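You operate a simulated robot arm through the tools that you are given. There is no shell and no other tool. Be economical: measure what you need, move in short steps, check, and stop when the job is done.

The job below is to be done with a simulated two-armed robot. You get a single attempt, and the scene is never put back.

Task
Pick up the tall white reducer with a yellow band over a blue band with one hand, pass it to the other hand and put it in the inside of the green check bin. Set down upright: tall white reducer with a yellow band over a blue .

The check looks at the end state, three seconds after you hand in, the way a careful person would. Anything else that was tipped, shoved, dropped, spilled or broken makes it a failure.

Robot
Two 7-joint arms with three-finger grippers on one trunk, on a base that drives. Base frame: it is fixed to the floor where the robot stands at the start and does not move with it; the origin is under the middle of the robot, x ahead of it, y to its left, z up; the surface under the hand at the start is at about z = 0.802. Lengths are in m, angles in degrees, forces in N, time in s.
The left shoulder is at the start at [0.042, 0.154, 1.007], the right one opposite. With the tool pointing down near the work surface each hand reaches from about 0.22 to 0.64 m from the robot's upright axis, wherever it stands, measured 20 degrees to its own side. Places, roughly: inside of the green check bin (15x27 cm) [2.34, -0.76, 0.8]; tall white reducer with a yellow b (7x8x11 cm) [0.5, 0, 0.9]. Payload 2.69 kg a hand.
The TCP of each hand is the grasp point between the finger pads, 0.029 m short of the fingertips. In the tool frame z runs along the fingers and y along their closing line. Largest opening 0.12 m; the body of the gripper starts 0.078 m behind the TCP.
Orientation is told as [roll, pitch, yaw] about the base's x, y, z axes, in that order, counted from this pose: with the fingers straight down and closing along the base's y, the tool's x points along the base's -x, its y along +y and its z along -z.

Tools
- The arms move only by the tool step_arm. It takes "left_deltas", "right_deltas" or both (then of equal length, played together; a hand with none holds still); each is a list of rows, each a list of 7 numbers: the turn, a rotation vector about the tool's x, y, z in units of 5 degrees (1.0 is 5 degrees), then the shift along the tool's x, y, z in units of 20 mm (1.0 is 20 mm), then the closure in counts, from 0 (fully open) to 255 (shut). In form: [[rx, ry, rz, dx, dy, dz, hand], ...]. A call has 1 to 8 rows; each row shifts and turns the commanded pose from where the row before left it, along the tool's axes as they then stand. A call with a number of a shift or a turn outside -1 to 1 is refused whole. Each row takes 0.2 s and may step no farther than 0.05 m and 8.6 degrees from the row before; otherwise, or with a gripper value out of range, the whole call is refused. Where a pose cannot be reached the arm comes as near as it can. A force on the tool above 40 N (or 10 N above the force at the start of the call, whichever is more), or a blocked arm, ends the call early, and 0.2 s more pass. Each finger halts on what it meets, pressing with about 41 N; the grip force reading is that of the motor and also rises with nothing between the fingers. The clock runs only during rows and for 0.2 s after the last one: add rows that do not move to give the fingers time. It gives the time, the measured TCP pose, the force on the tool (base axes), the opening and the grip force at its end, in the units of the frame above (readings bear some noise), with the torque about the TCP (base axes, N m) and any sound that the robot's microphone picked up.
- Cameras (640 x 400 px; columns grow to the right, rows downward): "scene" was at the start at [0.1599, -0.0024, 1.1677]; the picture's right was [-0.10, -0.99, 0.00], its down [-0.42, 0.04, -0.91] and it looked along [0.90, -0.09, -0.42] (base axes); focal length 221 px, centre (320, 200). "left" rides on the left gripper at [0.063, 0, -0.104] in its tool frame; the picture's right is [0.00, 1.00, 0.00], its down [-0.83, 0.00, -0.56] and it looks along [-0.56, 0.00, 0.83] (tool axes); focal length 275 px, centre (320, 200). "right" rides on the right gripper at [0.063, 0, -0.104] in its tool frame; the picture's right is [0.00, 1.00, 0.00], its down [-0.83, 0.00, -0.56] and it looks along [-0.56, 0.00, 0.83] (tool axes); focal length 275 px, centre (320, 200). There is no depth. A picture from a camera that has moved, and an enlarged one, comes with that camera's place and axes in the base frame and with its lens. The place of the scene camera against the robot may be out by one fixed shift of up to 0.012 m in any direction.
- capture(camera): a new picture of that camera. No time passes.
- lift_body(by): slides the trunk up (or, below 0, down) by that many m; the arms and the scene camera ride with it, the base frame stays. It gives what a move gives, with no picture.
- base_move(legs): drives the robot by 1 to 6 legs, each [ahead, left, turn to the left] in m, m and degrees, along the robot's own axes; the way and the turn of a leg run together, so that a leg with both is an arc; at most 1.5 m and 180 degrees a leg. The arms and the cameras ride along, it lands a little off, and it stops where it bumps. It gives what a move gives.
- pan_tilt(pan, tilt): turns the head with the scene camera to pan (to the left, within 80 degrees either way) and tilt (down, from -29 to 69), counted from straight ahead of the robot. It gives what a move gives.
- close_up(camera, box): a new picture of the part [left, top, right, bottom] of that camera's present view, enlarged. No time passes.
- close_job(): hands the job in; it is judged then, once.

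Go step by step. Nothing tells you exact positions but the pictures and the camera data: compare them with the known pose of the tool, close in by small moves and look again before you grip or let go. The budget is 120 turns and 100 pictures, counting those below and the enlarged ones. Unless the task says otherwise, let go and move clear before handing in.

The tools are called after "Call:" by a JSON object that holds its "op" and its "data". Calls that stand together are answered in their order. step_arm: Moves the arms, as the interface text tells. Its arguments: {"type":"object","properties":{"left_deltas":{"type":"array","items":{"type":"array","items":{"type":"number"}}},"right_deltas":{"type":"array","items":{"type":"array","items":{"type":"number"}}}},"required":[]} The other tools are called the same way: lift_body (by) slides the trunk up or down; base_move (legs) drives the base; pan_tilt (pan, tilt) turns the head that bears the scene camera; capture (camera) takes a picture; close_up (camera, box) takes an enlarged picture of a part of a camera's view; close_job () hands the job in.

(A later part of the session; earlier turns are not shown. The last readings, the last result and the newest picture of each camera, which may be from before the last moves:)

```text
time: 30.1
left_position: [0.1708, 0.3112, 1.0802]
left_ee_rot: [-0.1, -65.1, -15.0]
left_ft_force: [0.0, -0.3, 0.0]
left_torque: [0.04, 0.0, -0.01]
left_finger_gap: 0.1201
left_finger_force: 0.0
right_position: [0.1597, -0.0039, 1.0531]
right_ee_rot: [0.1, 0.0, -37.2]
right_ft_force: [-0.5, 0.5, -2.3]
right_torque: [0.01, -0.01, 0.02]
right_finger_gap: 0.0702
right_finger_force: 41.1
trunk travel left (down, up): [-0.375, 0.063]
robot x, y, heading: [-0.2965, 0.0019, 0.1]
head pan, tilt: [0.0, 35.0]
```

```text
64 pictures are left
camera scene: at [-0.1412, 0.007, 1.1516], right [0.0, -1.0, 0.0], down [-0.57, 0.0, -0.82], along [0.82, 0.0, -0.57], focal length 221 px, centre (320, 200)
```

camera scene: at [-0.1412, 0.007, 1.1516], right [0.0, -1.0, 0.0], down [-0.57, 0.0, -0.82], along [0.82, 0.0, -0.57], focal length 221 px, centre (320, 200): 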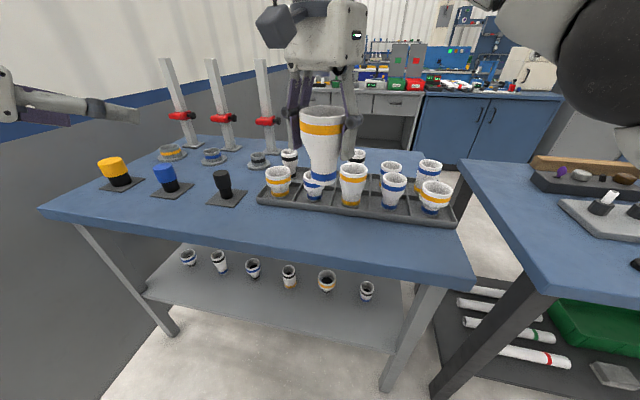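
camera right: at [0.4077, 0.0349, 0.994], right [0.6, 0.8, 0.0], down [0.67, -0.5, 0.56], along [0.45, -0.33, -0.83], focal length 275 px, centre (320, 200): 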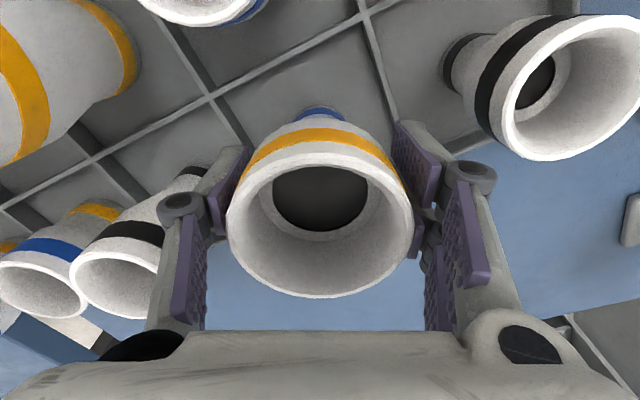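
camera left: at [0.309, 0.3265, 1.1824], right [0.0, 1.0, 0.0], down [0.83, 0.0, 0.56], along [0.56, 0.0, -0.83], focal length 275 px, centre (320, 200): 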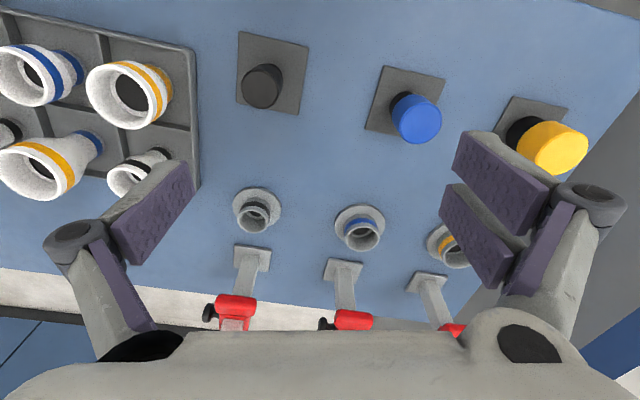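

The turn works. I move the part 0.1 m forward with the right hand for room, finish the left turn to 10° below horizontal and start bringing it across behind the neck.

Call:
{"op": "step_arm", "data": {"left_deltas": [[0, -1, 0, 0, 0, -1, 60], [0, -1, 0, 0, 0, -1, 85], [0, -1, 0, 0, 0, -1, 85], [0, 0, 0, 0.67, -1, 0, 85], [0, 0, 0, 0.67, -1, 0, 85], [0, 0, 0, 0.67, -1, 0, 85], [0, 0, 0, 0.67, -1, 0, 85], [0, 0, 0, 0.67, -1, 0, 85]], "right_deltas": [[0, 0, 0, -0.4, 0.3, 0, 255], [0, 0, 0, -0.8, 0.6, 0, 255], [0, 0, 0, -0.8, 0.6, 0, 255], [0, 0, 0, -0.8, 0.6, 0, 255], [0, 0, 0, -0.8, 0.6, 0, 255], [0, 0, 0, -0.4, 0.3, 0, 255], [0, 0, 0, 0, 0, 0, 255], [0, 0, 0, 0, 0, 0, 255]]}}

Call:
{"op": "capture", "data": {"camera": "scene"}}

```text
time: 31.9
left_position: [0.1315, 0.27, 1.0672]
left_ee_rot: [-0.1, -80.1, -15.2]
left_ft_force: [-0.3, -0.7, 0.1]
left_torque: [0.04, 0.0, -0.01]
left_finger_gap: 0.08
left_finger_force: 0.0
left hand out of reach, approached as far as the arm can: row 5, 6, 7, 8
right_position: [0.196, -0.0075, 1.0465]
right_ee_rot: [-0.1, 0.0, -37.0]
right_ft_force: [0.2, 0.2, -1.0]
right_torque: [-0.03, 0.04, 0.01]
right_finger_gap: 0.0701
right_finger_force: 40.7
right hand out of reach, approached as far as the arm can: row 3, 4, 5, 6
trunk travel left (down, up): [-0.375, 0.063]
robot x, y, heading: [-0.2977, -0.002, -0.1]
head pan, tilt: [0.0, 35.0]
```

```text
63 pictures are left
camera scene: at [-0.1409, 0.0068, 1.1516], right [0.0, -1.0, 0.0], down [-0.57, 0.0, -0.82], along [0.82, 0.0, -0.57], focal length 221 px, centre (320, 200)
```

scene: 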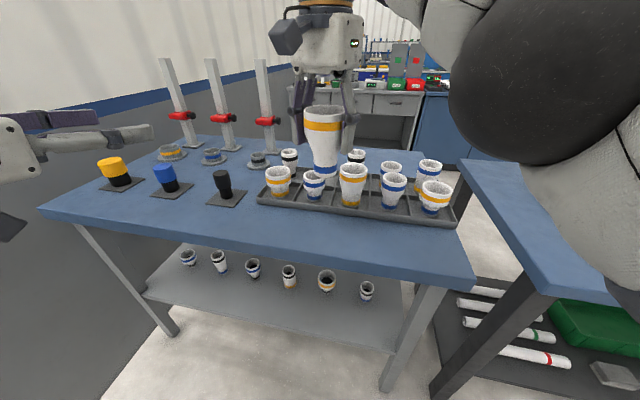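

Both arms met reach limits: the top-down hand too high and far, the side hand too near its shoulder. I lower the right hand, turn the left a bit more inward, and back the base a little.

Call:
{"op": "step_arm", "data": {"left_deltas": [[0.985, 0, 0.174, 0, 0, 1, 85], [0.985, 0, 0.174, 0, 0, 1, 85], [0.985, 0, 0.174, 0, 0, 0, 85], [0.985, 0, 0.174, 0, 0, 0, 85], [0, 0, 0, 0, 0, 0, 85]], "right_deltas": [[0, 0, 0, 0, 0, 0.8, 255], [0, 0, 0, 0, 0, 0.8, 255], [0, 0, 0, 0, 0, 0.8, 255], [0, 0, 0, 0, 0, 0.8, 255], [0, 0, 0, 0, 0, 0.8, 255]]}}

Call:
{"op": "base_move", "data": {"legs": [[-0.06, 0, 0]]}}

```text
time: 33.0
left_position: [0.1693, 0.2581, 1.0622]
left_ee_rot: [0.2, -80.0, -35.2]
left_ft_force: [0.2, -0.6, 0.6]
left_torque: [-0.02, -0.01, 0.01]
left_finger_gap: 0.0801
left_finger_force: 0.0
right_position: [0.1965, -0.007, 0.9687]
right_ee_rot: [-0.1, -0.1, -37.1]
right_ft_force: [-0.2, -0.1, -1.9]
right_torque: [0.02, -0.03, 0.01]
right_finger_gap: 0.0702
right_finger_force: 41.1
trunk travel left (down, up): [-0.375, 0.063]
robot x, y, heading: [-0.2956, -0.0002, -0.3]
head pan, tilt: [0.0, 35.0]
```

```text
time: 34.0
left_position: [0.1075, 0.2568, 1.0611]
left_ee_rot: [0.3, -80.1, -35.4]
left_ft_force: [0.1, -0.6, 0.1]
left_torque: [0.03, 0.03, 0.02]
left_finger_gap: 0.0801
left_finger_force: 0.2
right_position: [0.1349, -0.0052, 0.9682]
right_ee_rot: [0.0, -0.2, -37.1]
right_ft_force: [-1.0, -1.0, -0.2]
right_torque: [-0.01, -0.06, 0.01]
right_finger_gap: 0.0703
right_finger_force: 41.1
trunk travel left (down, up): [-0.375, 0.063]
robot x, y, heading: [-0.3573, -0.0012, -0.0]
head pan, tilt: [0.0, 35.0]
```

Now the right hand goes out over the strip (x≈0.225) and the left hand comes to a pre-grasp 13 cm behind the neck.

Call:
{"op": "step_arm", "data": {"left_deltas": [[0, 0, 0, 0.82, -1, 0.95, 85], [0, 0, 0, 0.82, -1, 0.95, 85], [0, 0, 0, 0.82, -1, 0.95, 85], [0, 0, 0, 0.82, -1, 0.95, 85], [0, 0, 0, 0.82, -1, 0.95, 85], [0, 0, 0, 0.82, -1, 0.95, 85], [0, 0, 0, 0.82, -1, 0.95, 85], [0, 0, 0, 0.82, -1, 0.95, 85]], "right_deltas": [[0, 0, 0, -0.5, 0.25, 0.13, 255], [0, 0, 0, -0.81, 0.42, 0.13, 255], [0, 0, 0, -0.81, 0.42, 0.13, 255], [0, 0, 0, -0.81, 0.42, 0.13, 255], [0, 0, 0, -0.81, 0.42, 0.13, 255], [0, 0, 0, -0.31, 0.17, 0, 255], [0, 0, 0, 0, 0, 0, 255], [0, 0, 0, 0, 0, 0, 255]]}}

Call:
{"op": "capture", "data": {"camera": "scene"}}

Call:
{"op": "capture", "data": {"camera": "left"}}

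```text
time: 35.8
left_position: [0.1201, 0.0519, 0.9049]
left_ee_rot: [0.1, -80.2, -35.2]
left_ft_force: [-0.4, 0.3, -0.3]
left_torque: [0.02, 0.0, 0.02]
left_finger_gap: 0.0801
left_finger_force: 0.1
right_position: [0.1833, -0.0226, 0.9531]
right_ee_rot: [0.0, 0.0, -37.1]
right_ft_force: [0.5, -0.5, -1.7]
right_torque: [0.0, -0.01, 0.0]
right_finger_gap: 0.0702
right_finger_force: 41.0
right hand out of reach, approached as far as the arm can: row 3, 4, 5, 6
trunk travel left (down, up): [-0.375, 0.063]
robot x, y, heading: [-0.3572, 0.0007, 0.0]
head pan, tilt: [0.0, 35.0]
```

```text
62 pictures are left
camera scene: at [-0.202, 0.0067, 1.1516], right [0.0, -1.0, 0.0], down [-0.57, 0.0, -0.82], along [0.82, 0.0, -0.57], focal length 221 px, centre (320, 200)
```

scene: 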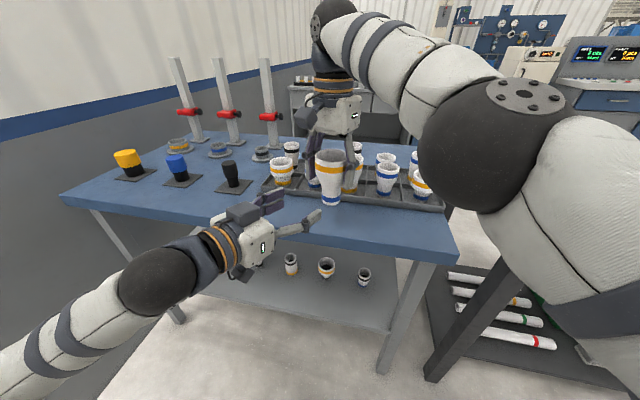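

```text
61 pictures are left
camera left: at [0.0276, 0.1175, 0.861], right [0.57, 0.82, 0.01], down [-0.33, 0.23, 0.91], along [0.75, -0.53, 0.4], focal length 275 px, centre (320, 200)
```

left: 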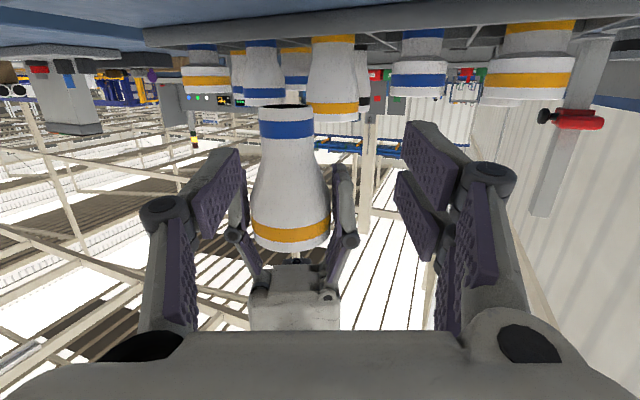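

The left camera sees the neck with the blue band; it spans z≈0.875–0.905 at [0.183, −0.023]. I align sideways and advance most of the way.

Call:
{"op": "step_arm", "data": {"left_deltas": [[0, 0, 0, 0, -0.6, 0, 85], [0, 0, 0, 0, -0.6, 0, 85], [0, 0, 0, 0, 0, 0.9, 85], [0, 0, 0, 0, 0, 0.9, 85], [0, 0, 0, 0, 0, 0.9, 85], [0, 0, 0, 0, 0, 0, 85]]}}

Call:
{"op": "capture", "data": {"camera": "left"}}

Call:
{"op": "close_up", "data": {"camera": "scene", "box": [220, 80, 440, 280]}}

```text
time: 37.2
left_position: [0.1521, 0.0014, 0.896]
left_ee_rot: [0.1, -80.1, -35.2]
left_ft_force: [0.4, -0.5, -0.3]
left_torque: [-0.01, -0.01, 0.03]
left_finger_gap: 0.0798
left_finger_force: 0.1
right_position: [0.1833, -0.0226, 0.9525]
right_ee_rot: [0.0, 0.0, -37.2]
right_ft_force: [-0.5, -1.0, -1.1]
right_torque: [-0.05, 0.01, 0.01]
right_finger_gap: 0.0702
right_finger_force: 40.9
trunk travel left (down, up): [-0.375, 0.063]
robot x, y, heading: [-0.3578, 0.0016, -0.1]
head pan, tilt: [0.0, 35.0]
```

```text
60 pictures are left
camera left: at [0.0578, 0.0683, 0.852], right [0.58, 0.82, 0.01], down [-0.33, 0.23, 0.91], along [0.75, -0.53, 0.4], focal length 275 px, centre (320, 200)
```

left: 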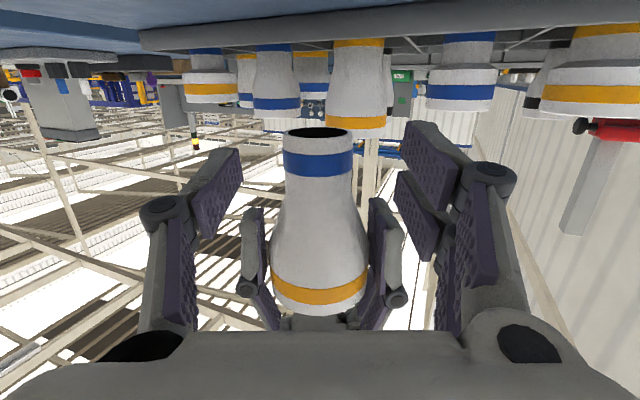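

```text
2.00 times, centred on (330, 180) of scene
camera zoom: at [-0.202, 0.0071, 1.1516], right [0.0, -1.0, 0.0], down [-0.57, 0.0, -0.82], along [0.82, 0.0, -0.57], focal length 442 px, centre (300, 240)
```

zoom: 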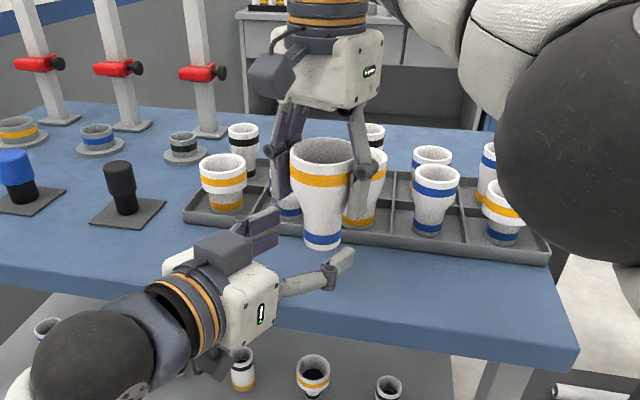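

Object is centred laterally; the neck's bottom is about 9 mm below my axis. I level the hand, raise it ~4 mm and advance the rest, then look.

Call:
{"op": "step_arm", "data": {"left_deltas": [[0, -1, 0, 0, 0, 0, 85], [0, -1, 0, 0, 0, 0, 85], [0, 0, 0, -0.1, 0, 0.9, 85], [0, 0, 0, -0.1, 0, 0.9, 85], [0, 0, 0, 0, 0, 0, 85]]}}

Call:
{"op": "capture", "data": {"camera": "left"}}

Call:
{"op": "close_up", "data": {"camera": "scene", "box": [240, 120, 400, 260]}}

```text
time: 38.4
left_position: [0.1807, -0.0176, 0.8934]
left_ee_rot: [0.2, -80.1, -35.3]
left_ft_force: [0.0, -0.8, -0.5]
left_torque: [-0.01, -0.01, -0.02]
left_finger_gap: 0.0802
left_finger_force: 0.0
left hand out of reach, approached as far as the arm can: row 1, 2
right_position: [0.1832, -0.0216, 0.9533]
right_ee_rot: [0.0, 0.1, -37.1]
right_ft_force: [0.6, 0.0, -1.5]
right_torque: [0.0, -0.04, 0.01]
right_finger_gap: 0.0703
right_finger_force: 40.8
trunk travel left (down, up): [-0.375, 0.063]
robot x, y, heading: [-0.358, -0.003, -0.4]
head pan, tilt: [0.0, 35.0]
```

```text
58 pictures are left
camera left: at [0.0875, 0.0488, 0.8497], right [0.58, 0.82, 0.0], down [-0.33, 0.23, 0.91], along [0.75, -0.53, 0.4], focal length 275 px, centre (320, 200)
```

left: 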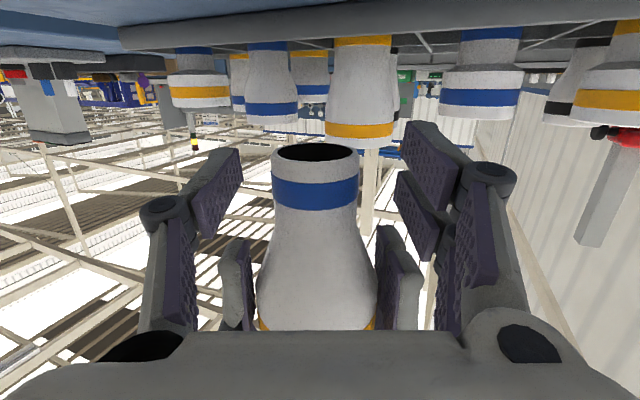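

```text
2.86 times, centred on (320, 190) of scene
camera zoom: at [-0.202, 0.0071, 1.1516], right [0.0, -1.0, 0.0], down [-0.57, 0.0, -0.82], along [0.82, 0.0, -0.57], focal length 631 px, centre (320, 229)
```

zoom: 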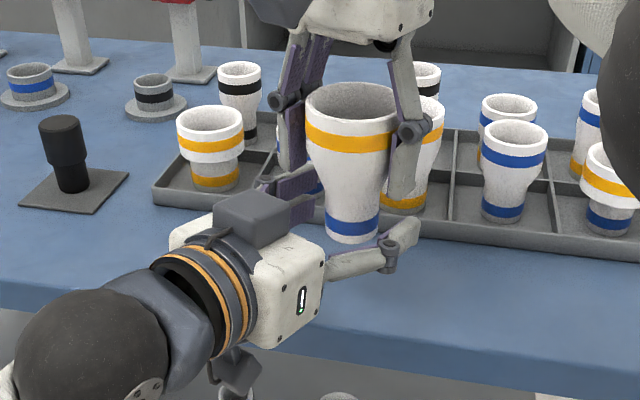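

The hand can't level beyond 80° but the line-up is good: neck between the pads, ~16 mm above its bottom. A last small correction, then close the left fingers.

Call:
{"op": "step_arm", "data": {"left_deltas": [[0, 0, 0, 0, -0.08, 0.2, 85], [0, 0, 0, 0, 0, 0, 120], [0, 0, 0, 0, 0, 0, 160], [0, 0, 0, 0, 0, 0, 200], [0, 0, 0, 0, 0, 0, 255], [0, 0, 0, 0, 0, 0, 255], [0, 0, 0, 0, 0, 0, 255]]}}

Call:
{"op": "capture", "data": {"camera": "left"}}

Call:
{"op": "close_up", "data": {"camera": "scene", "box": [240, 120, 400, 260]}}

```text
time: 40.0
left_position: [0.1828, -0.0209, 0.8941]
left_ee_rot: [-0.2, -80.1, -35.2]
left_ft_force: [-5.6, -3.3, -0.8]
left_torque: [0.09, -0.12, -0.31]
left_finger_gap: 0.0373
left_finger_force: 40.4
right_position: [0.1826, -0.0218, 0.9542]
right_ee_rot: [0.1, 0.0, -37.0]
right_ft_force: [6.0, 4.0, -0.9]
right_torque: [0.14, -0.22, 0.31]
right_finger_gap: 0.0702
right_finger_force: 41.1
trunk travel left (down, up): [-0.375, 0.063]
robot x, y, heading: [-0.3614, -0.0007, -0.2]
head pan, tilt: [0.0, 35.0]
```

```text
56 pictures are left
camera left: at [0.0897, 0.0455, 0.8493], right [0.58, 0.82, 0.0], down [-0.33, 0.23, 0.91], along [0.74, -0.53, 0.4], focal length 275 px, centre (320, 200)
```

left: 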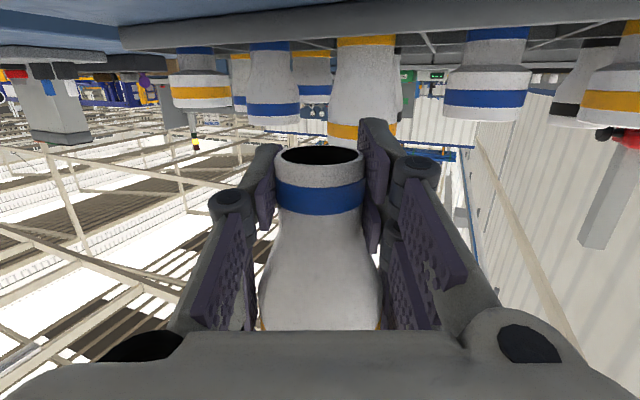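

```text
2.86 times, centred on (320, 190) of scene
camera zoom: at [-0.202, 0.007, 1.1516], right [0.0, -1.0, 0.0], down [-0.57, 0.0, -0.82], along [0.82, 0.0, -0.57], focal length 631 px, centre (320, 229)
```

zoom: 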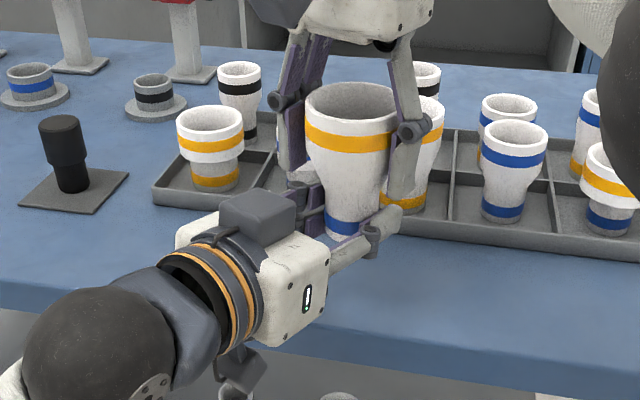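

The left hand holds the neck (gap 0.037). I open the right hand and retreat it upward.

Call:
{"op": "step_arm", "data": {"right_deltas": [[0, 0, 0, 0, 0, 0, 100], [0, 0, 0, 0, 0, 0, 85], [0, 0, 0, 0, 0, 0, 70], [0, 0, 0, 0, 0, 0, 60], [0, 0, 0, 0, 0, -0.5, 60], [0, 0, 0, 0, 0, -1, 60], [0, 0, 0, 0, 0, -1, 60], [0, 0, 0, 0, 0, -1, 60]]}}

Call:
{"op": "close_up", "data": {"camera": "scene", "box": [220, 80, 440, 260]}}

```text
time: 41.8
left_position: [0.1826, -0.0216, 0.8935]
left_ee_rot: [0.1, -80.2, -35.5]
left_ft_force: [-2.3, -2.1, 0.3]
left_torque: [0.17, 0.02, 0.22]
left_finger_gap: 0.0375
left_finger_force: 40.9
right_position: [0.165, -0.0249, 1.0024]
right_ee_rot: [0.1, 0.0, -36.9]
right_ft_force: [1.6, 2.6, -0.2]
right_torque: [-0.16, 0.16, -0.03]
right_finger_gap: 0.0942
right_finger_force: 2.1
right hand out of reach, approached as far as the arm can: row 5, 6, 7, 8
trunk travel left (down, up): [-0.375, 0.063]
robot x, y, heading: [-0.3603, 0.002, -0.2]
head pan, tilt: [0.0, 35.0]
```

```text
2.22 times, centred on (330, 170) of scene
camera zoom: at [-0.2021, 0.0065, 1.1517], right [0.0, -1.0, 0.0], down [-0.57, 0.0, -0.82], along [0.82, 0.0, -0.57], focal length 491 px, centre (298, 267)
```

zoom: 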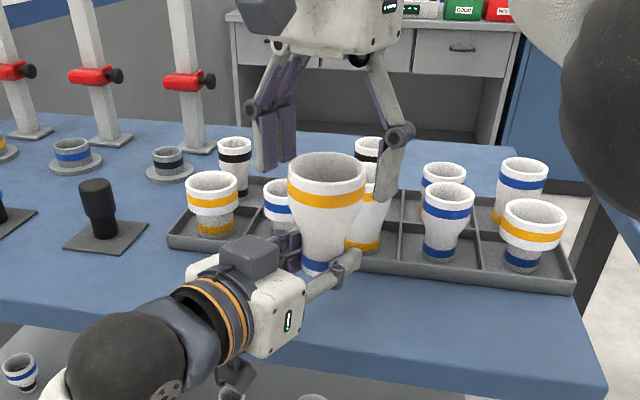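

The right hand drifts back as it rises at its reach limit; I open it fully and continue up and back clear of the rim.

Call:
{"op": "step_arm", "data": {"right_deltas": [[0, 0, 0, 0, 0, 0, 0], [0, 0, 0, 0, 0, -0.5, 0], [0, 0, 0, 0.2, 0, -1, 0], [0, 0, 0, 0.4, 0, -1, 0], [0, 0, 0, 0.6, 0, -1, 0], [0, 0, 0, 0.6, -0.6, -0.5, 0], [0, 0, 0, 0, -1, 0, 0], [0, 0, 0, 0, -1, 0, 0]]}}

Call:
{"op": "capture", "data": {"camera": "scene"}}

```text
time: 43.6
left_position: [0.1833, -0.0216, 0.8944]
left_ee_rot: [0.0, -80.0, -35.1]
left_ft_force: [-1.0, 0.1, 0.3]
left_torque: [0.0, 0.0, 0.0]
left_finger_gap: 0.0374
left_finger_force: 40.4
right_position: [0.0872, -0.049, 1.069]
right_ee_rot: [0.0, 0.0, -37.1]
right_ft_force: [-0.4, 0.2, -0.6]
right_torque: [0.02, 0.0, -0.02]
right_finger_gap: 0.1201
right_finger_force: 0.3
right hand out of reach, approached as far as the arm can: row 2, 3, 4, 5
trunk travel left (down, up): [-0.375, 0.063]
robot x, y, heading: [-0.3544, 0.0021, -0.1]
head pan, tilt: [0.0, 35.0]
```

```text
53 pictures are left
camera scene: at [-0.2021, 0.0067, 1.1516], right [0.0, -1.0, 0.0], down [-0.57, 0.0, -0.82], along [0.82, 0.0, -0.57], focal length 221 px, centre (320, 200)
```

scene: 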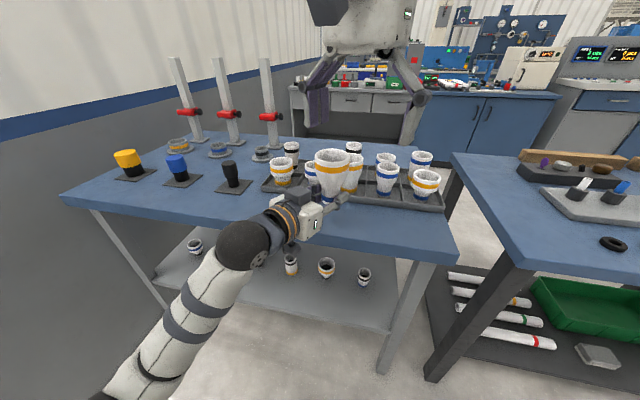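

The part is in the left hand. I pull the right hand away to the right, and bring the part forward and down over the table strip near the edge.

Call:
{"op": "step_arm", "data": {"right_deltas": [[0, 0, 0, 0, -0.5, 0, 0], [0, 0, 0, -0.5, -0.8, 0, 0], [0, 0, 0, -0.5, -0.8, 0, 0], [0, 0, 0, -0.5, -0.8, 0, 0], [0, 0, 0, -0.5, -0.8, 0, 0], [0, 0, 0, -0.5, -0.8, 0, 0], [0, 0, 0, -0.5, -0.8, 0, 0], [0, 0, 0, 0, 0, 0, 0]], "left_deltas": [[0, 0, 0, -0.14, 0.53, 0.75, 255], [0, 0, 0, -0.14, 0.53, 0.75, 255], [0, 0, 0, 0.5, 0, 0.09, 255], [0, 0, 0, 0.5, 0, 0.09, 255], [0, 0, 0, 0.6, 0, 0.1, 255], [0, 0, 0, 0.6, 0, 0.1, 255], [0, 0, 0, 0.4, 0, 0.07, 255], [0, 0, 0, 0, 0, 0, 255]]}}

Call:
{"op": "capture", "data": {"camera": "scene"}}

Call:
{"op": "capture", "data": {"camera": "left"}}

Call:
{"op": "close_up", "data": {"camera": "scene", "box": [240, 130, 420, 260]}}

```text
time: 45.4
left_position: [0.2199, -0.0211, 0.842]
left_ee_rot: [0.1, -80.0, -35.2]
left_ft_force: [-0.4, 0.6, -0.3]
left_torque: [-0.01, -0.02, 0.02]
left_finger_gap: 0.0373
left_finger_force: 41.0
right_position: [0.0706, -0.1676, 1.0698]
right_ee_rot: [0.0, 0.0, -37.1]
right_ft_force: [0.2, 1.0, 1.0]
right_torque: [0.01, 0.02, -0.02]
right_finger_gap: 0.1196
right_finger_force: 0.1
trunk travel left (down, up): [-0.375, 0.063]
robot x, y, heading: [-0.3584, -0.0015, 0.2]
head pan, tilt: [0.0, 35.0]
```

```text
52 pictures are left
camera scene: at [-0.2019, 0.0072, 1.1516], right [0.0, -1.0, 0.0], down [-0.57, 0.0, -0.82], along [0.82, 0.0, -0.57], focal length 221 px, centre (320, 200)
```

scene: 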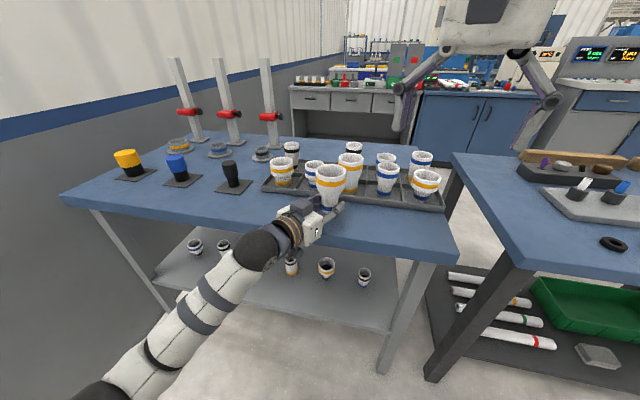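

```text
51 pictures are left
camera left: at [0.1266, 0.0451, 0.7972], right [0.58, 0.82, 0.0], down [-0.33, 0.23, 0.91], along [0.75, -0.53, 0.4], focal length 275 px, centre (320, 200)
```

left: 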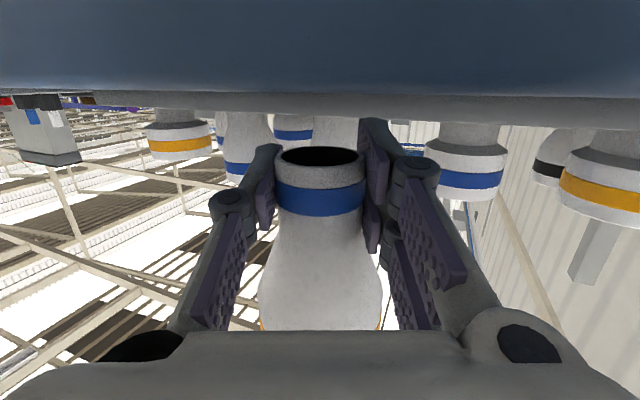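

```text
3.08 times, centred on (330, 195) of scene
camera zoom: at [-0.2019, 0.0072, 1.1516], right [0.0, -1.0, 0.0], down [-0.57, 0.0, -0.82], along [0.82, 0.0, -0.57], focal length 680 px, centre (289, 215)
```

zoom: 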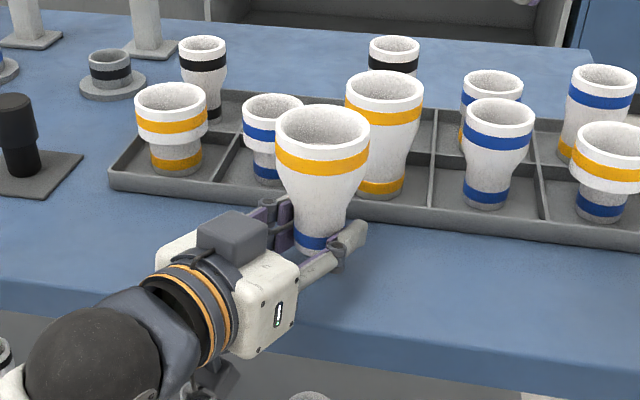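

The camera hangs outside the edge as planned. I lower gently the last ~2 cm until light contact.

Call:
{"op": "step_arm", "data": {"left_deltas": [[0, 0, 0, 0.3, 0, 0.05, 255], [0, 0, 0, 0.3, 0, 0.05, 255], [0, 0, 0, 0.2, 0, 0.03, 255], [0, 0, 0, 0.1, 0, 0.02, 255], [0, 0, 0, 0, 0, 0, 255]]}}

Call:
{"op": "capture", "data": {"camera": "left"}}

Call:
{"op": "close_up", "data": {"camera": "scene", "box": [240, 130, 420, 260]}}

```text
time: 46.6
left_position: [0.2194, -0.0213, 0.826]
left_ee_rot: [0.8, -80.4, -35.9]
left_ft_force: [6.2, 0.1, 12.5]
left_torque: [0.06, -0.54, -0.06]
left_finger_gap: 0.0371
left_finger_force: 40.9
right_position: [0.0696, -0.1686, 1.0703]
right_ee_rot: [0.0, -0.1, -37.1]
right_ft_force: [0.5, 0.3, 0.1]
right_torque: [-0.01, 0.0, -0.01]
right_finger_gap: 0.1201
right_finger_force: 0.1
trunk travel left (down, up): [-0.375, 0.063]
robot x, y, heading: [-0.357, 0.0015, -0.2]
head pan, tilt: [0.0, 35.0]
```

```text
49 pictures are left
camera left: at [0.1265, 0.045, 0.7811], right [0.58, 0.82, 0.01], down [-0.34, 0.23, 0.91], along [0.74, -0.53, 0.41], focal length 275 px, centre (320, 200)
```

left: 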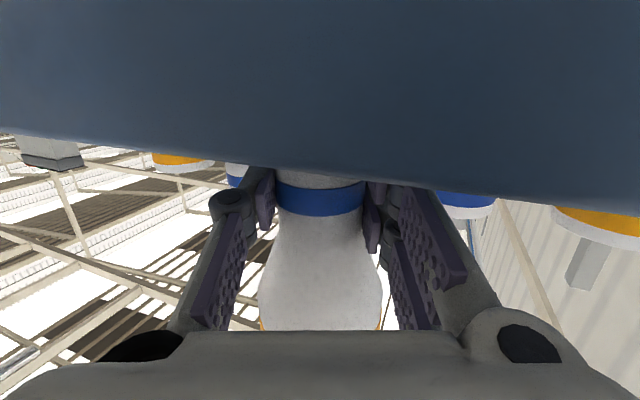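

```text
3.08 times, centred on (330, 195) of scene
camera zoom: at [-0.2025, 0.007, 1.1519], right [0.0, -1.0, 0.0], down [-0.57, 0.0, -0.82], along [0.82, 0.0, -0.57], focal length 680 px, centre (289, 215)
```

zoom: 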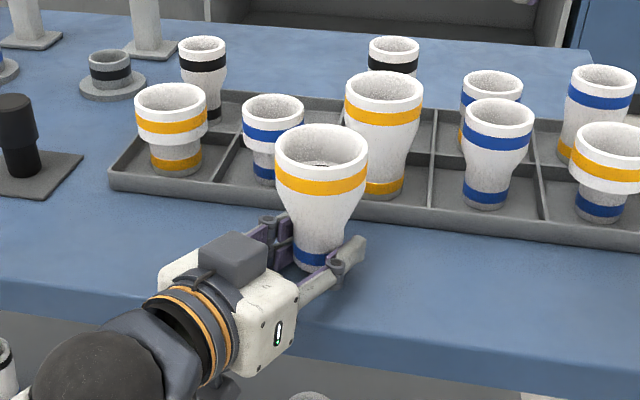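

There is 12 N contact, but the torque suggests a fingertip touches the table before the part does. I look from the right camera and enlarge the base.

Call:
{"op": "capture", "data": {"camera": "right"}}

Call:
{"op": "close_up", "data": {"camera": "scene", "box": [305, 175, 365, 225]}}

Call:
{"op": "close_up", "data": {"camera": "left", "box": [200, 120, 440, 270]}}

```text
47 pictures are left
camera right: at [0.0194, -0.1296, 1.1743], right [0.6, 0.8, 0.0], down [0.66, -0.5, 0.56], along [0.45, -0.33, -0.83], focal length 275 px, centre (320, 200)
```

right: 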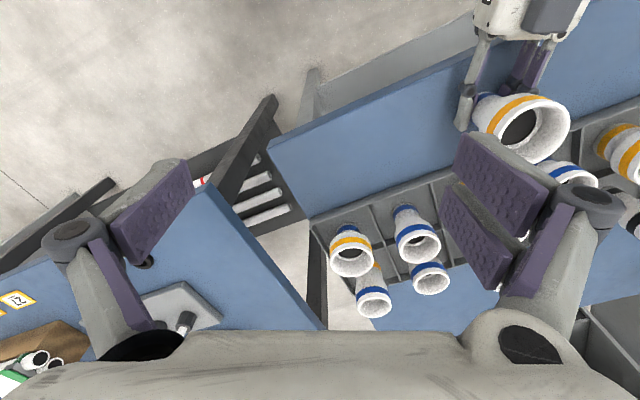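

```text
8.00 times, centred on (335, 200) of scene
camera zoom: at [-0.2025, 0.007, 1.1519], right [0.0, -1.0, 0.0], down [-0.57, 0.0, -0.82], along [0.82, 0.0, -0.57], focal length 1768 px, centre (200, 200)
```

zoom: 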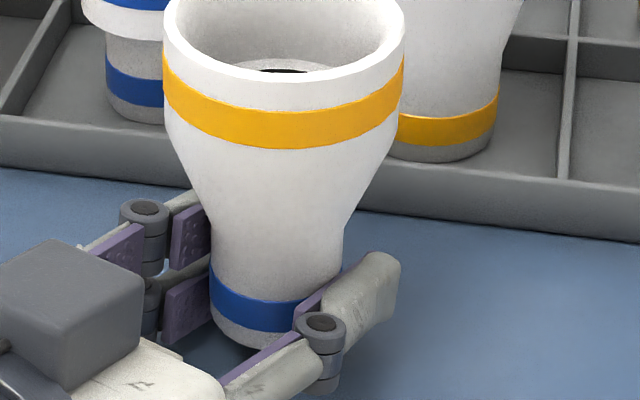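

```text
2.67 times, centred on (320, 195) of left
camera zoom: at [0.1265, 0.045, 0.7811], right [0.58, 0.82, 0.01], down [-0.34, 0.23, 0.91], along [0.74, -0.53, 0.41], focal length 734 px, centre (320, 213)
```

zoom: 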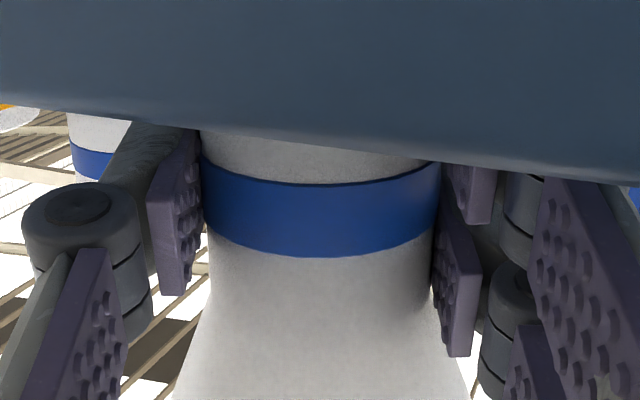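

One finger is double and slightly lower, so the part sits a few millimetres above the table. I ease up 1 mm and open just a hair so the part slides down while still caged by the pads.

Call:
{"op": "step_arm", "data": {"left_deltas": [[0, 0, 0, -0.05, 0, 0, 255], [0, 0, 0, 0, 0, 0, 176], [0, 0, 0, 0, 0, 0, 174], [0, 0, 0, 0, 0, 0, 172], [0, 0, 0, 0, 0, 0, 170], [0, 0, 0, 0, 0, 0, 168], [0, 0, 0, 0, 0, 0, 168]]}}

Call:
{"op": "close_up", "data": {"camera": "scene", "box": [305, 175, 365, 225]}}

```text
time: 48.2
left_position: [0.2198, -0.0221, 0.8257]
left_ee_rot: [0.4, -80.2, -35.6]
left_ft_force: [0.9, -7.6, 18.2]
left_torque: [-0.08, -0.62, -0.13]
left_finger_gap: 0.0398
left_finger_force: 0.3
right_position: [0.07, -0.1682, 1.0707]
right_ee_rot: [0.2, -0.1, -37.1]
right_ft_force: [0.6, -1.1, -0.1]
right_torque: [0.0, 0.0, 0.03]
right_finger_gap: 0.1201
right_finger_force: 0.0
trunk travel left (down, up): [-0.375, 0.063]
robot x, y, heading: [-0.3571, 0.0038, 0.0]
head pan, tilt: [0.0, 35.0]
```

```text
8.00 times, centred on (335, 200) of scene
camera zoom: at [-0.2033, 0.0064, 1.1519], right [0.0, -1.0, 0.0], down [-0.57, 0.0, -0.82], along [0.82, 0.0, -0.57], focal length 1768 px, centre (200, 200)
```

zoom: 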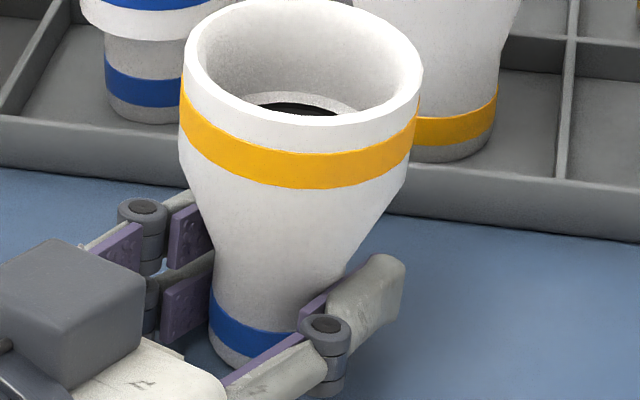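

It has leaned slightly: the pads' upper edges catch the taper, so it isn't down yet. I close again to straighten it and look.

Call:
{"op": "step_arm", "data": {"left_deltas": [[0, 0, 0, 0, 0, 0, 180], [0, 0, 0, 0, 0, 0, 220], [0, 0, 0, 0, 0, 0, 255], [0, 0, 0, 0, 0, 0, 255]]}}

Call:
{"op": "close_up", "data": {"camera": "scene", "box": [305, 175, 365, 225]}}

Call:
{"op": "close_up", "data": {"camera": "left", "box": [200, 120, 440, 270]}}

```text
time: 49.2
left_position: [0.2195, -0.0222, 0.8261]
left_ee_rot: [0.6, -80.3, -35.7]
left_ft_force: [3.3, -5.8, 19.9]
left_torque: [-0.04, -0.76, -0.22]
left_finger_gap: 0.0386
left_finger_force: 40.8
right_position: [0.0696, -0.1678, 1.0702]
right_ee_rot: [0.1, -0.1, -37.1]
right_ft_force: [-0.2, -0.1, 0.6]
right_torque: [0.01, 0.04, -0.03]
right_finger_gap: 0.12
right_finger_force: 0.1
trunk travel left (down, up): [-0.375, 0.063]
robot x, y, heading: [-0.3594, 0.002, 0.1]
head pan, tilt: [0.0, 35.0]
```

```text
8.00 times, centred on (335, 200) of scene
camera zoom: at [-0.2033, 0.0065, 1.1519], right [0.0, -1.0, 0.0], down [-0.57, 0.0, -0.82], along [0.82, 0.0, -0.57], focal length 1768 px, centre (200, 200)
```

zoom: 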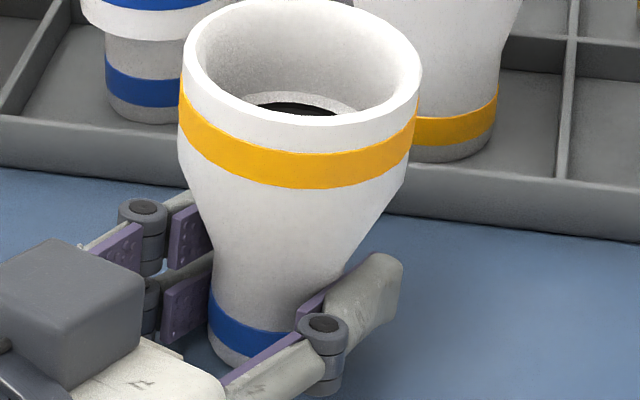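

```text
2.67 times, centred on (320, 195) of left
camera zoom: at [0.126, 0.0447, 0.7814], right [0.58, 0.82, 0.01], down [-0.34, 0.23, 0.91], along [0.74, -0.53, 0.41], focal length 734 px, centre (320, 213)
```

zoom: 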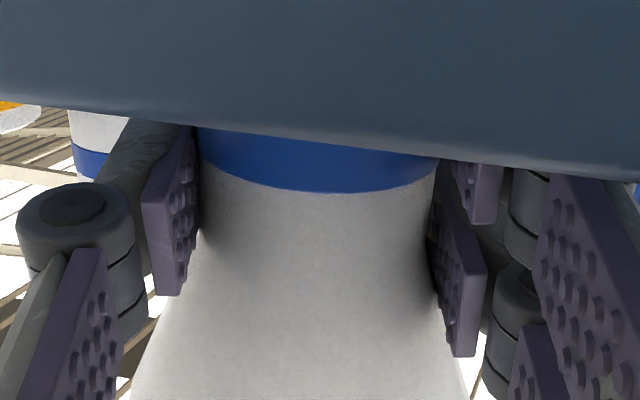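

The base's near edge is now on the table and the part leans about 10° back towards the hand, well inside its tipping limit, so it will rock upright when freed. I ease 1.5 mm up to unload the hand and open both fingers.

Call:
{"op": "step_arm", "data": {"left_deltas": [[0, 0, 0, -0.08, 0, 0, 255], [0, 0, 0, 0, 0, 0, 255]]}}

Call:
{"op": "close_up", "data": {"camera": "scene", "box": [290, 155, 380, 225]}}

```text
time: 49.8
left_position: [0.2189, -0.0218, 0.8266]
left_ee_rot: [0.4, -80.1, -35.4]
left_ft_force: [3.0, -5.8, 14.4]
left_torque: [0.0, -0.61, -0.16]
left_finger_gap: 0.0388
left_finger_force: 40.5
right_position: [0.0703, -0.1686, 1.071]
right_ee_rot: [0.1, 0.0, -37.0]
right_ft_force: [-0.9, -0.1, -0.3]
right_torque: [-0.02, -0.02, 0.01]
right_finger_gap: 0.1199
right_finger_force: 0.0
trunk travel left (down, up): [-0.375, 0.063]
robot x, y, heading: [-0.3598, 0.0041, -0.3]
head pan, tilt: [0.0, 35.0]
```

```text
5.71 times, centred on (335, 190) of scene
camera zoom: at [-0.2029, 0.0066, 1.1517], right [0.0, -1.0, 0.0], down [-0.57, 0.0, -0.82], along [0.82, 0.0, -0.57], focal length 1263 px, centre (234, 257)
```

zoom: 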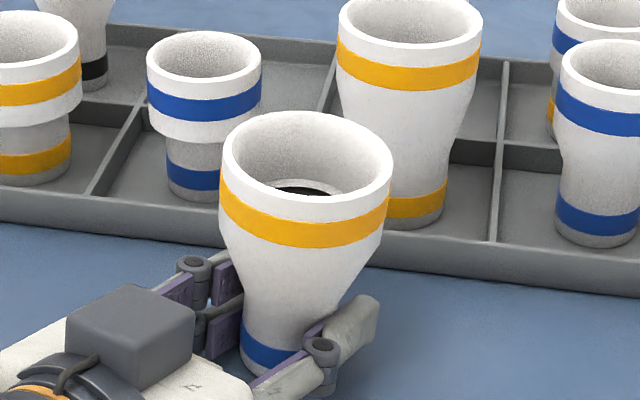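

It leans roughly 8–10° towards −y, within its stable range. I open the fingers quickly.

Call:
{"op": "step_arm", "data": {"left_deltas": [[0, 0, 0, 0, 0, 0, 85], [0, 0, 0, 0, 0, 0, 85], [0, 0, 0, 0, 0, 0, 85], [0, 0, 0, 0, 0, 0, 85]]}}

Call:
{"op": "close_up", "data": {"camera": "scene", "box": [290, 155, 380, 225]}}

```text
time: 50.8
left_position: [0.2199, -0.0215, 0.8265]
left_ee_rot: [0.1, -79.9, -35.2]
left_ft_force: [0.2, -3.3, 4.3]
left_torque: [0.01, -0.17, -0.13]
left_finger_gap: 0.0806
left_finger_force: 0.1
right_position: [0.0708, -0.1682, 1.0689]
right_ee_rot: [-0.1, 0.0, -37.0]
right_ft_force: [0.1, 0.0, 0.1]
right_torque: [0.0, 0.01, -0.03]
right_finger_gap: 0.1201
right_finger_force: 0.0
trunk travel left (down, up): [-0.375, 0.063]
robot x, y, heading: [-0.3578, -0.0032, 0.1]
head pan, tilt: [0.0, 35.0]
```

```text
5.71 times, centred on (335, 190) of scene
camera zoom: at [-0.2024, 0.0068, 1.1516], right [0.0, -1.0, 0.0], down [-0.57, 0.0, -0.82], along [0.82, 0.0, -0.57], focal length 1263 px, centre (234, 257)
```

zoom: 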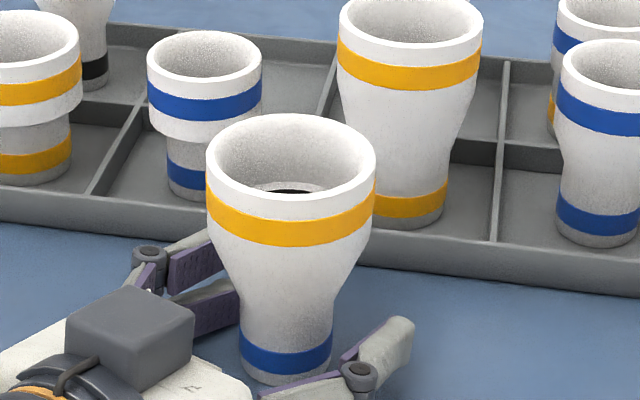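

It stands upright on the table. I centre the opening around it, lift a touch off the table and withdraw straight back.

Call:
{"op": "step_arm", "data": {"left_deltas": [[0, 0, 0, -0.1, 0.2, 0, 70], [0, 0, 0, 0, 0.15, 0, 70], [0, 0, 0, 0, 0, -0.3, 70]]}}

Call:
{"op": "close_up", "data": {"camera": "scene", "box": [290, 155, 380, 225]}}

Call:
{"op": "capture", "data": {"camera": "left"}}

```text
time: 51.6
left_position: [0.2196, -0.0112, 0.8266]
left_ee_rot: [0.1, -80.1, -35.1]
left_ft_force: [-0.1, 0.4, -0.6]
left_torque: [0.0, -0.01, -0.01]
left_finger_gap: 0.0871
left_finger_force: 0.1
right_position: [0.0713, -0.1689, 1.0695]
right_ee_rot: [0.0, 0.0, -37.1]
right_ft_force: [-0.1, -0.3, -0.5]
right_torque: [-0.03, -0.02, -0.01]
right_finger_gap: 0.12
right_finger_force: 0.0
trunk travel left (down, up): [-0.375, 0.063]
robot x, y, heading: [-0.3584, 0.0006, -0.2]
head pan, tilt: [0.0, 35.0]
```

```text
5.71 times, centred on (335, 190) of scene
camera zoom: at [-0.2021, 0.0071, 1.1516], right [0.0, -1.0, 0.0], down [-0.57, 0.0, -0.82], along [0.82, 0.0, -0.57], focal length 1263 px, centre (234, 257)
```

zoom: 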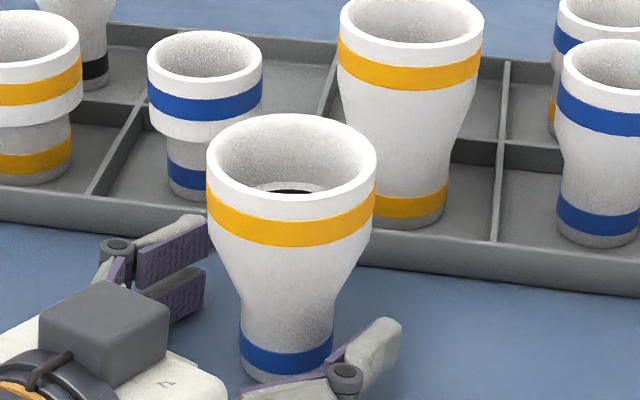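

```text
38 pictures are left
camera left: at [0.1257, 0.0542, 0.7836], right [0.58, 0.82, 0.0], down [-0.33, 0.23, 0.92], along [0.75, -0.53, 0.4], focal length 275 px, centre (320, 200)
```

left: 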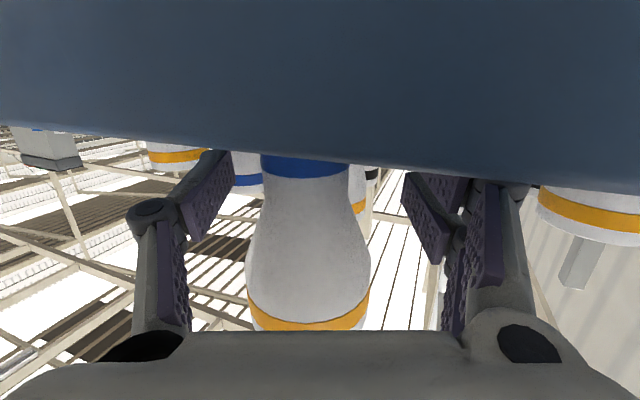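

Fully free and centred. I withdraw back ~11 cm, then raise the left hand.

Call:
{"op": "step_arm", "data": {"left_deltas": [[0, 0, 0, 0, 0, -0.8, 70], [0, 0, 0, 0, 0, -1, 70], [0, 0, 0, 0, 0, -1, 70], [0, 0, 0, 0, 0, -1, 70], [0, 0, 0, 0, 0, -1, 70], [0, 0, 0, 0, 0, -1, 70], [0, 0, 0, -0.5, 1, 0, 70], [0, 0, 0, -0.8, 1, 0, 70]]}}

Call:
{"op": "capture", "data": {"camera": "scene"}}

```text
time: 53.4
left_position: [0.1546, 0.0824, 0.8765]
left_ee_rot: [0.1, -80.1, -35.2]
left_ft_force: [-1.2, -0.2, -0.8]
left_torque: [0.02, -0.02, 0.01]
left_finger_gap: 0.0867
left_finger_force: 0.1
right_position: [0.0701, -0.1686, 1.069]
right_ee_rot: [0.1, 0.0, -37.2]
right_ft_force: [-0.5, -0.3, -0.6]
right_torque: [0.02, -0.02, -0.01]
right_finger_gap: 0.1201
right_finger_force: 0.1
trunk travel left (down, up): [-0.375, 0.063]
robot x, y, heading: [-0.3614, 0.0017, 0.1]
head pan, tilt: [0.0, 35.0]
```

```text
37 pictures are left
camera scene: at [-0.2021, 0.0072, 1.1516], right [0.0, -1.0, 0.0], down [-0.57, 0.0, -0.82], along [0.82, 0.0, -0.57], focal length 221 px, centre (320, 200)
```

scene: 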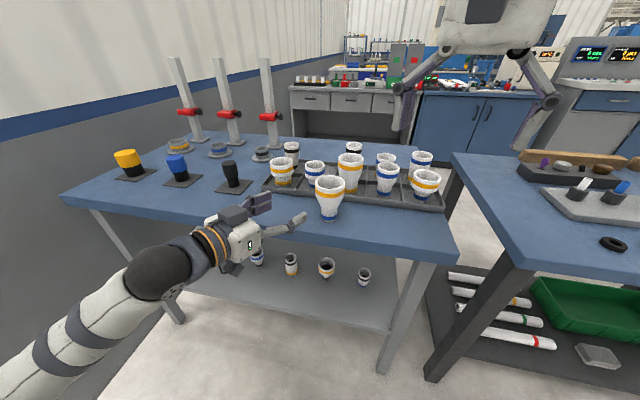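

The part stands alone upright. I raise the left hand and turn it back to pointing down for a top grip.

Call:
{"op": "step_arm", "data": {"left_deltas": [[0, 0, 0, -1, 0, 0, 60], [0, 0, 0, -1, 0, 0, 60], [0, 0, 0, -1, 0, 0, 60], [0, 0, 0, -1, 0, 0, 60], [0, 0, 0, -1, 0, 0, 60], [0, 0, 0, -1, 0, 0, 60], [0, 0, 0, -1, 0, 0, 60], [0, 1, 0, 0, 0, 0, 60]]}}

Call:
{"op": "step_arm", "data": {"left_deltas": [[0, 1, 0, 0, 0, 0, 60], [0, 1, 0, 0, 0, 0, 60], [0, 1, 0, 0, 0, 0, 60], [0, 1, 0, 0, 0, 0, 60], [0, 1, 0, 0, 0, 0, 60], [0, 1, 0, 0, 0, 0, 60], [0, 1, 0, 0, 0, 0, 60], [0, 1, 0, 0, 0, 0, 60]]}}

Call:
{"op": "step_arm", "data": {"left_deltas": [[0, 1, 0, 0, 0, 0, 60], [0, 1, 0, 0, 0, 0, 60], [0, 1, 0, 0, 0, 0, 60], [0, 1, 0, 0, 0, 0, 60], [0, 1, 0, 0, 0, 0, 60], [0, 1, 0, 0, 0, 0, 60], [0, 1, 0, 0, 0, 0, 60], [0, 0, 0, 0, 0, 0, 60]]}}

```text
time: 55.2
left_position: [0.1729, 0.0706, 1.013]
left_ee_rot: [0.0, -75.0, -35.4]
left_ft_force: [-0.6, -0.1, 0.3]
left_torque: [0.03, -0.01, -0.04]
left_finger_gap: 0.092
left_finger_force: 0.1
right_position: [0.0719, -0.1685, 1.0693]
right_ee_rot: [0.0, 0.0, -37.0]
right_ft_force: [0.1, 0.8, 0.3]
right_torque: [0.0, 0.0, 0.01]
right_finger_gap: 0.1199
right_finger_force: 0.2
trunk travel left (down, up): [-0.375, 0.063]
robot x, y, heading: [-0.3577, 0.0029, -0.3]
head pan, tilt: [0.0, 35.0]
```

```text
time: 57.0
left_position: [0.1718, 0.0704, 1.0126]
left_ee_rot: [0.0, -35.0, -35.0]
left_ft_force: [1.1, 0.4, -0.6]
left_torque: [-0.03, 0.0, -0.01]
left_finger_gap: 0.0918
left_finger_force: 0.0
right_position: [0.0714, -0.1684, 1.0709]
right_ee_rot: [0.0, 0.0, -37.2]
right_ft_force: [0.3, 0.0, 0.7]
right_torque: [-0.03, 0.01, -0.02]
right_finger_gap: 0.1201
right_finger_force: 0.0
trunk travel left (down, up): [-0.375, 0.063]
robot x, y, heading: [-0.3601, -0.0016, 0.1]
head pan, tilt: [0.0, 35.0]
```

```text
time: 58.8
left_position: [0.1722, 0.0693, 1.0117]
left_ee_rot: [0.0, -0.1, -35.2]
left_ft_force: [1.4, 0.4, 0.0]
left_torque: [-0.01, -0.03, 0.01]
left_finger_gap: 0.0917
left_finger_force: 0.2
right_position: [0.0709, -0.1678, 1.0698]
right_ee_rot: [0.0, 0.0, -37.1]
right_ft_force: [0.8, -0.6, 0.5]
right_torque: [0.01, 0.03, -0.01]
right_finger_gap: 0.12
right_finger_force: 0.1
trunk travel left (down, up): [-0.375, 0.063]
robot x, y, heading: [-0.3586, -0.0011, -0.1]
head pan, tilt: [0.0, 35.0]
```

The left hand points down again. I move the right hand further aside, then drive 0.12 m forward to bring the part within easy reach.

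Call:
{"op": "step_arm", "data": {"right_deltas": [[0, 0, 0, -0.27, -0.96, 0, 0], [0, 0, 0, -0.27, -0.96, 0, 0], [0, 0, 0, -0.27, -0.96, 0, 0], [0, 0, 0, -0.27, -0.96, 0, 0], [0, 0, 0, -0.27, -0.96, 0, 0], [0, 0, 0, -0.27, -0.96, 0, 0], [0, 0, 0, -0.27, -0.96, 0, 0]]}}

Call:
{"op": "base_move", "data": {"legs": [[0.12, 0, 0]]}}

Call:
{"op": "capture", "data": {"camera": "left"}}

```text
time: 60.4
left_position: [0.1733, 0.0697, 1.0126]
left_ee_rot: [0.0, -0.1, -35.2]
left_ft_force: [0.2, 0.5, 0.5]
left_torque: [-0.03, 0.0, 0.0]
left_finger_gap: 0.0919
left_finger_force: 0.0
right_position: [0.0197, -0.3002, 1.0684]
right_ee_rot: [0.1, 0.0, -37.0]
right_ft_force: [-0.6, 0.6, 0.0]
right_torque: [0.01, 0.03, -0.02]
right_finger_gap: 0.1201
right_finger_force: 0.1
trunk travel left (down, up): [-0.375, 0.063]
robot x, y, heading: [-0.3528, -0.0029, 0.0]
head pan, tilt: [0.0, 35.0]
```

```text
time: 61.7
left_position: [0.2945, 0.0703, 1.0107]
left_ee_rot: [-0.1, -0.1, -35.0]
left_ft_force: [0.3, -0.7, 0.2]
left_torque: [0.06, -0.02, -0.03]
left_finger_gap: 0.0915
left_finger_force: 0.0
right_position: [0.1449, -0.2995, 1.0702]
right_ee_rot: [0.0, 0.0, -37.1]
right_ft_force: [0.4, 0.2, 0.0]
right_torque: [0.02, 0.02, -0.01]
right_finger_gap: 0.1201
right_finger_force: 0.1
trunk travel left (down, up): [-0.375, 0.063]
robot x, y, heading: [-0.2363, -0.0015, 0.1]
head pan, tilt: [0.0, 35.0]
```

```text
36 pictures are left
camera left: at [0.2421, 0.108, 1.1156], right [0.58, 0.82, 0.0], down [0.68, -0.48, 0.56], along [0.45, -0.32, -0.83], focal length 275 px, centre (320, 200)
```

left: 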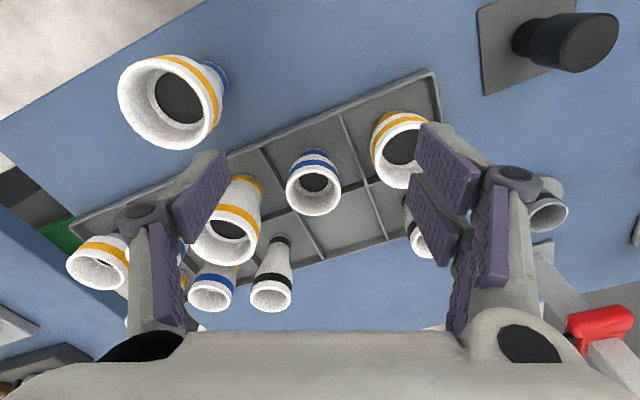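

The part's rim is at about [0.218, −0.021]. I move over it and come down to just above the rim, then check.

Call:
{"op": "step_arm", "data": {"left_deltas": [[0, 0, 0, 0.087, -0.987, 0, 64], [0, 0, 0, 0.087, -0.987, 0, 64], [0, 0, 0, 0.087, -0.987, 0, 64], [0, 0, 0, 0.087, -0.987, 0.3, 64], [0, 0, 0, 0.087, -0.987, 0.8, 64], [0, 0, 0, 0.087, -0.987, 1, 64], [0, 0, 0, 0, 0, 0.8, 64], [0, 0, 0, 0, 0, 0, 64]]}}

Call:
{"op": "capture", "data": {"camera": "left"}}

```text
time: 63.5
left_position: [0.2171, -0.0193, 0.9554]
left_ee_rot: [-0.1, -0.1, -35.1]
left_ft_force: [0.7, 0.1, -0.6]
left_torque: [0.01, 0.0, 0.01]
left_finger_gap: 0.0896
left_finger_force: 0.0
right_position: [0.1423, -0.299, 1.0699]
right_ee_rot: [0.0, 0.0, -37.0]
right_ft_force: [0.0, -0.2, -0.4]
right_torque: [-0.01, 0.04, 0.01]
right_finger_gap: 0.1201
right_finger_force: 0.0
trunk travel left (down, up): [-0.375, 0.063]
robot x, y, heading: [-0.2317, 0.0007, 0.1]
head pan, tilt: [0.0, 35.0]
```

```text
35 pictures are left
camera left: at [0.1639, 0.0171, 1.0589], right [0.58, 0.82, 0.0], down [0.68, -0.48, 0.56], along [0.46, -0.32, -0.83], focal length 275 px, centre (320, 200)
```

left: 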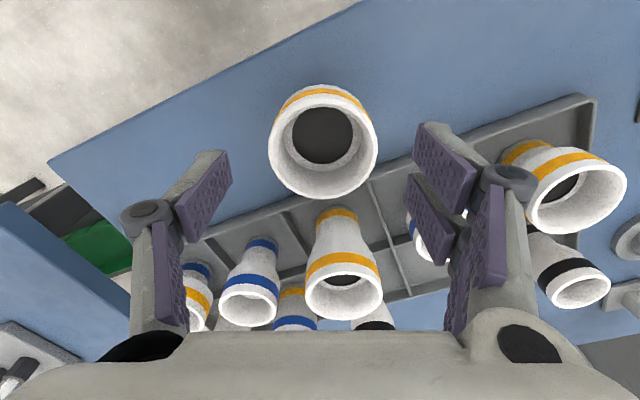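

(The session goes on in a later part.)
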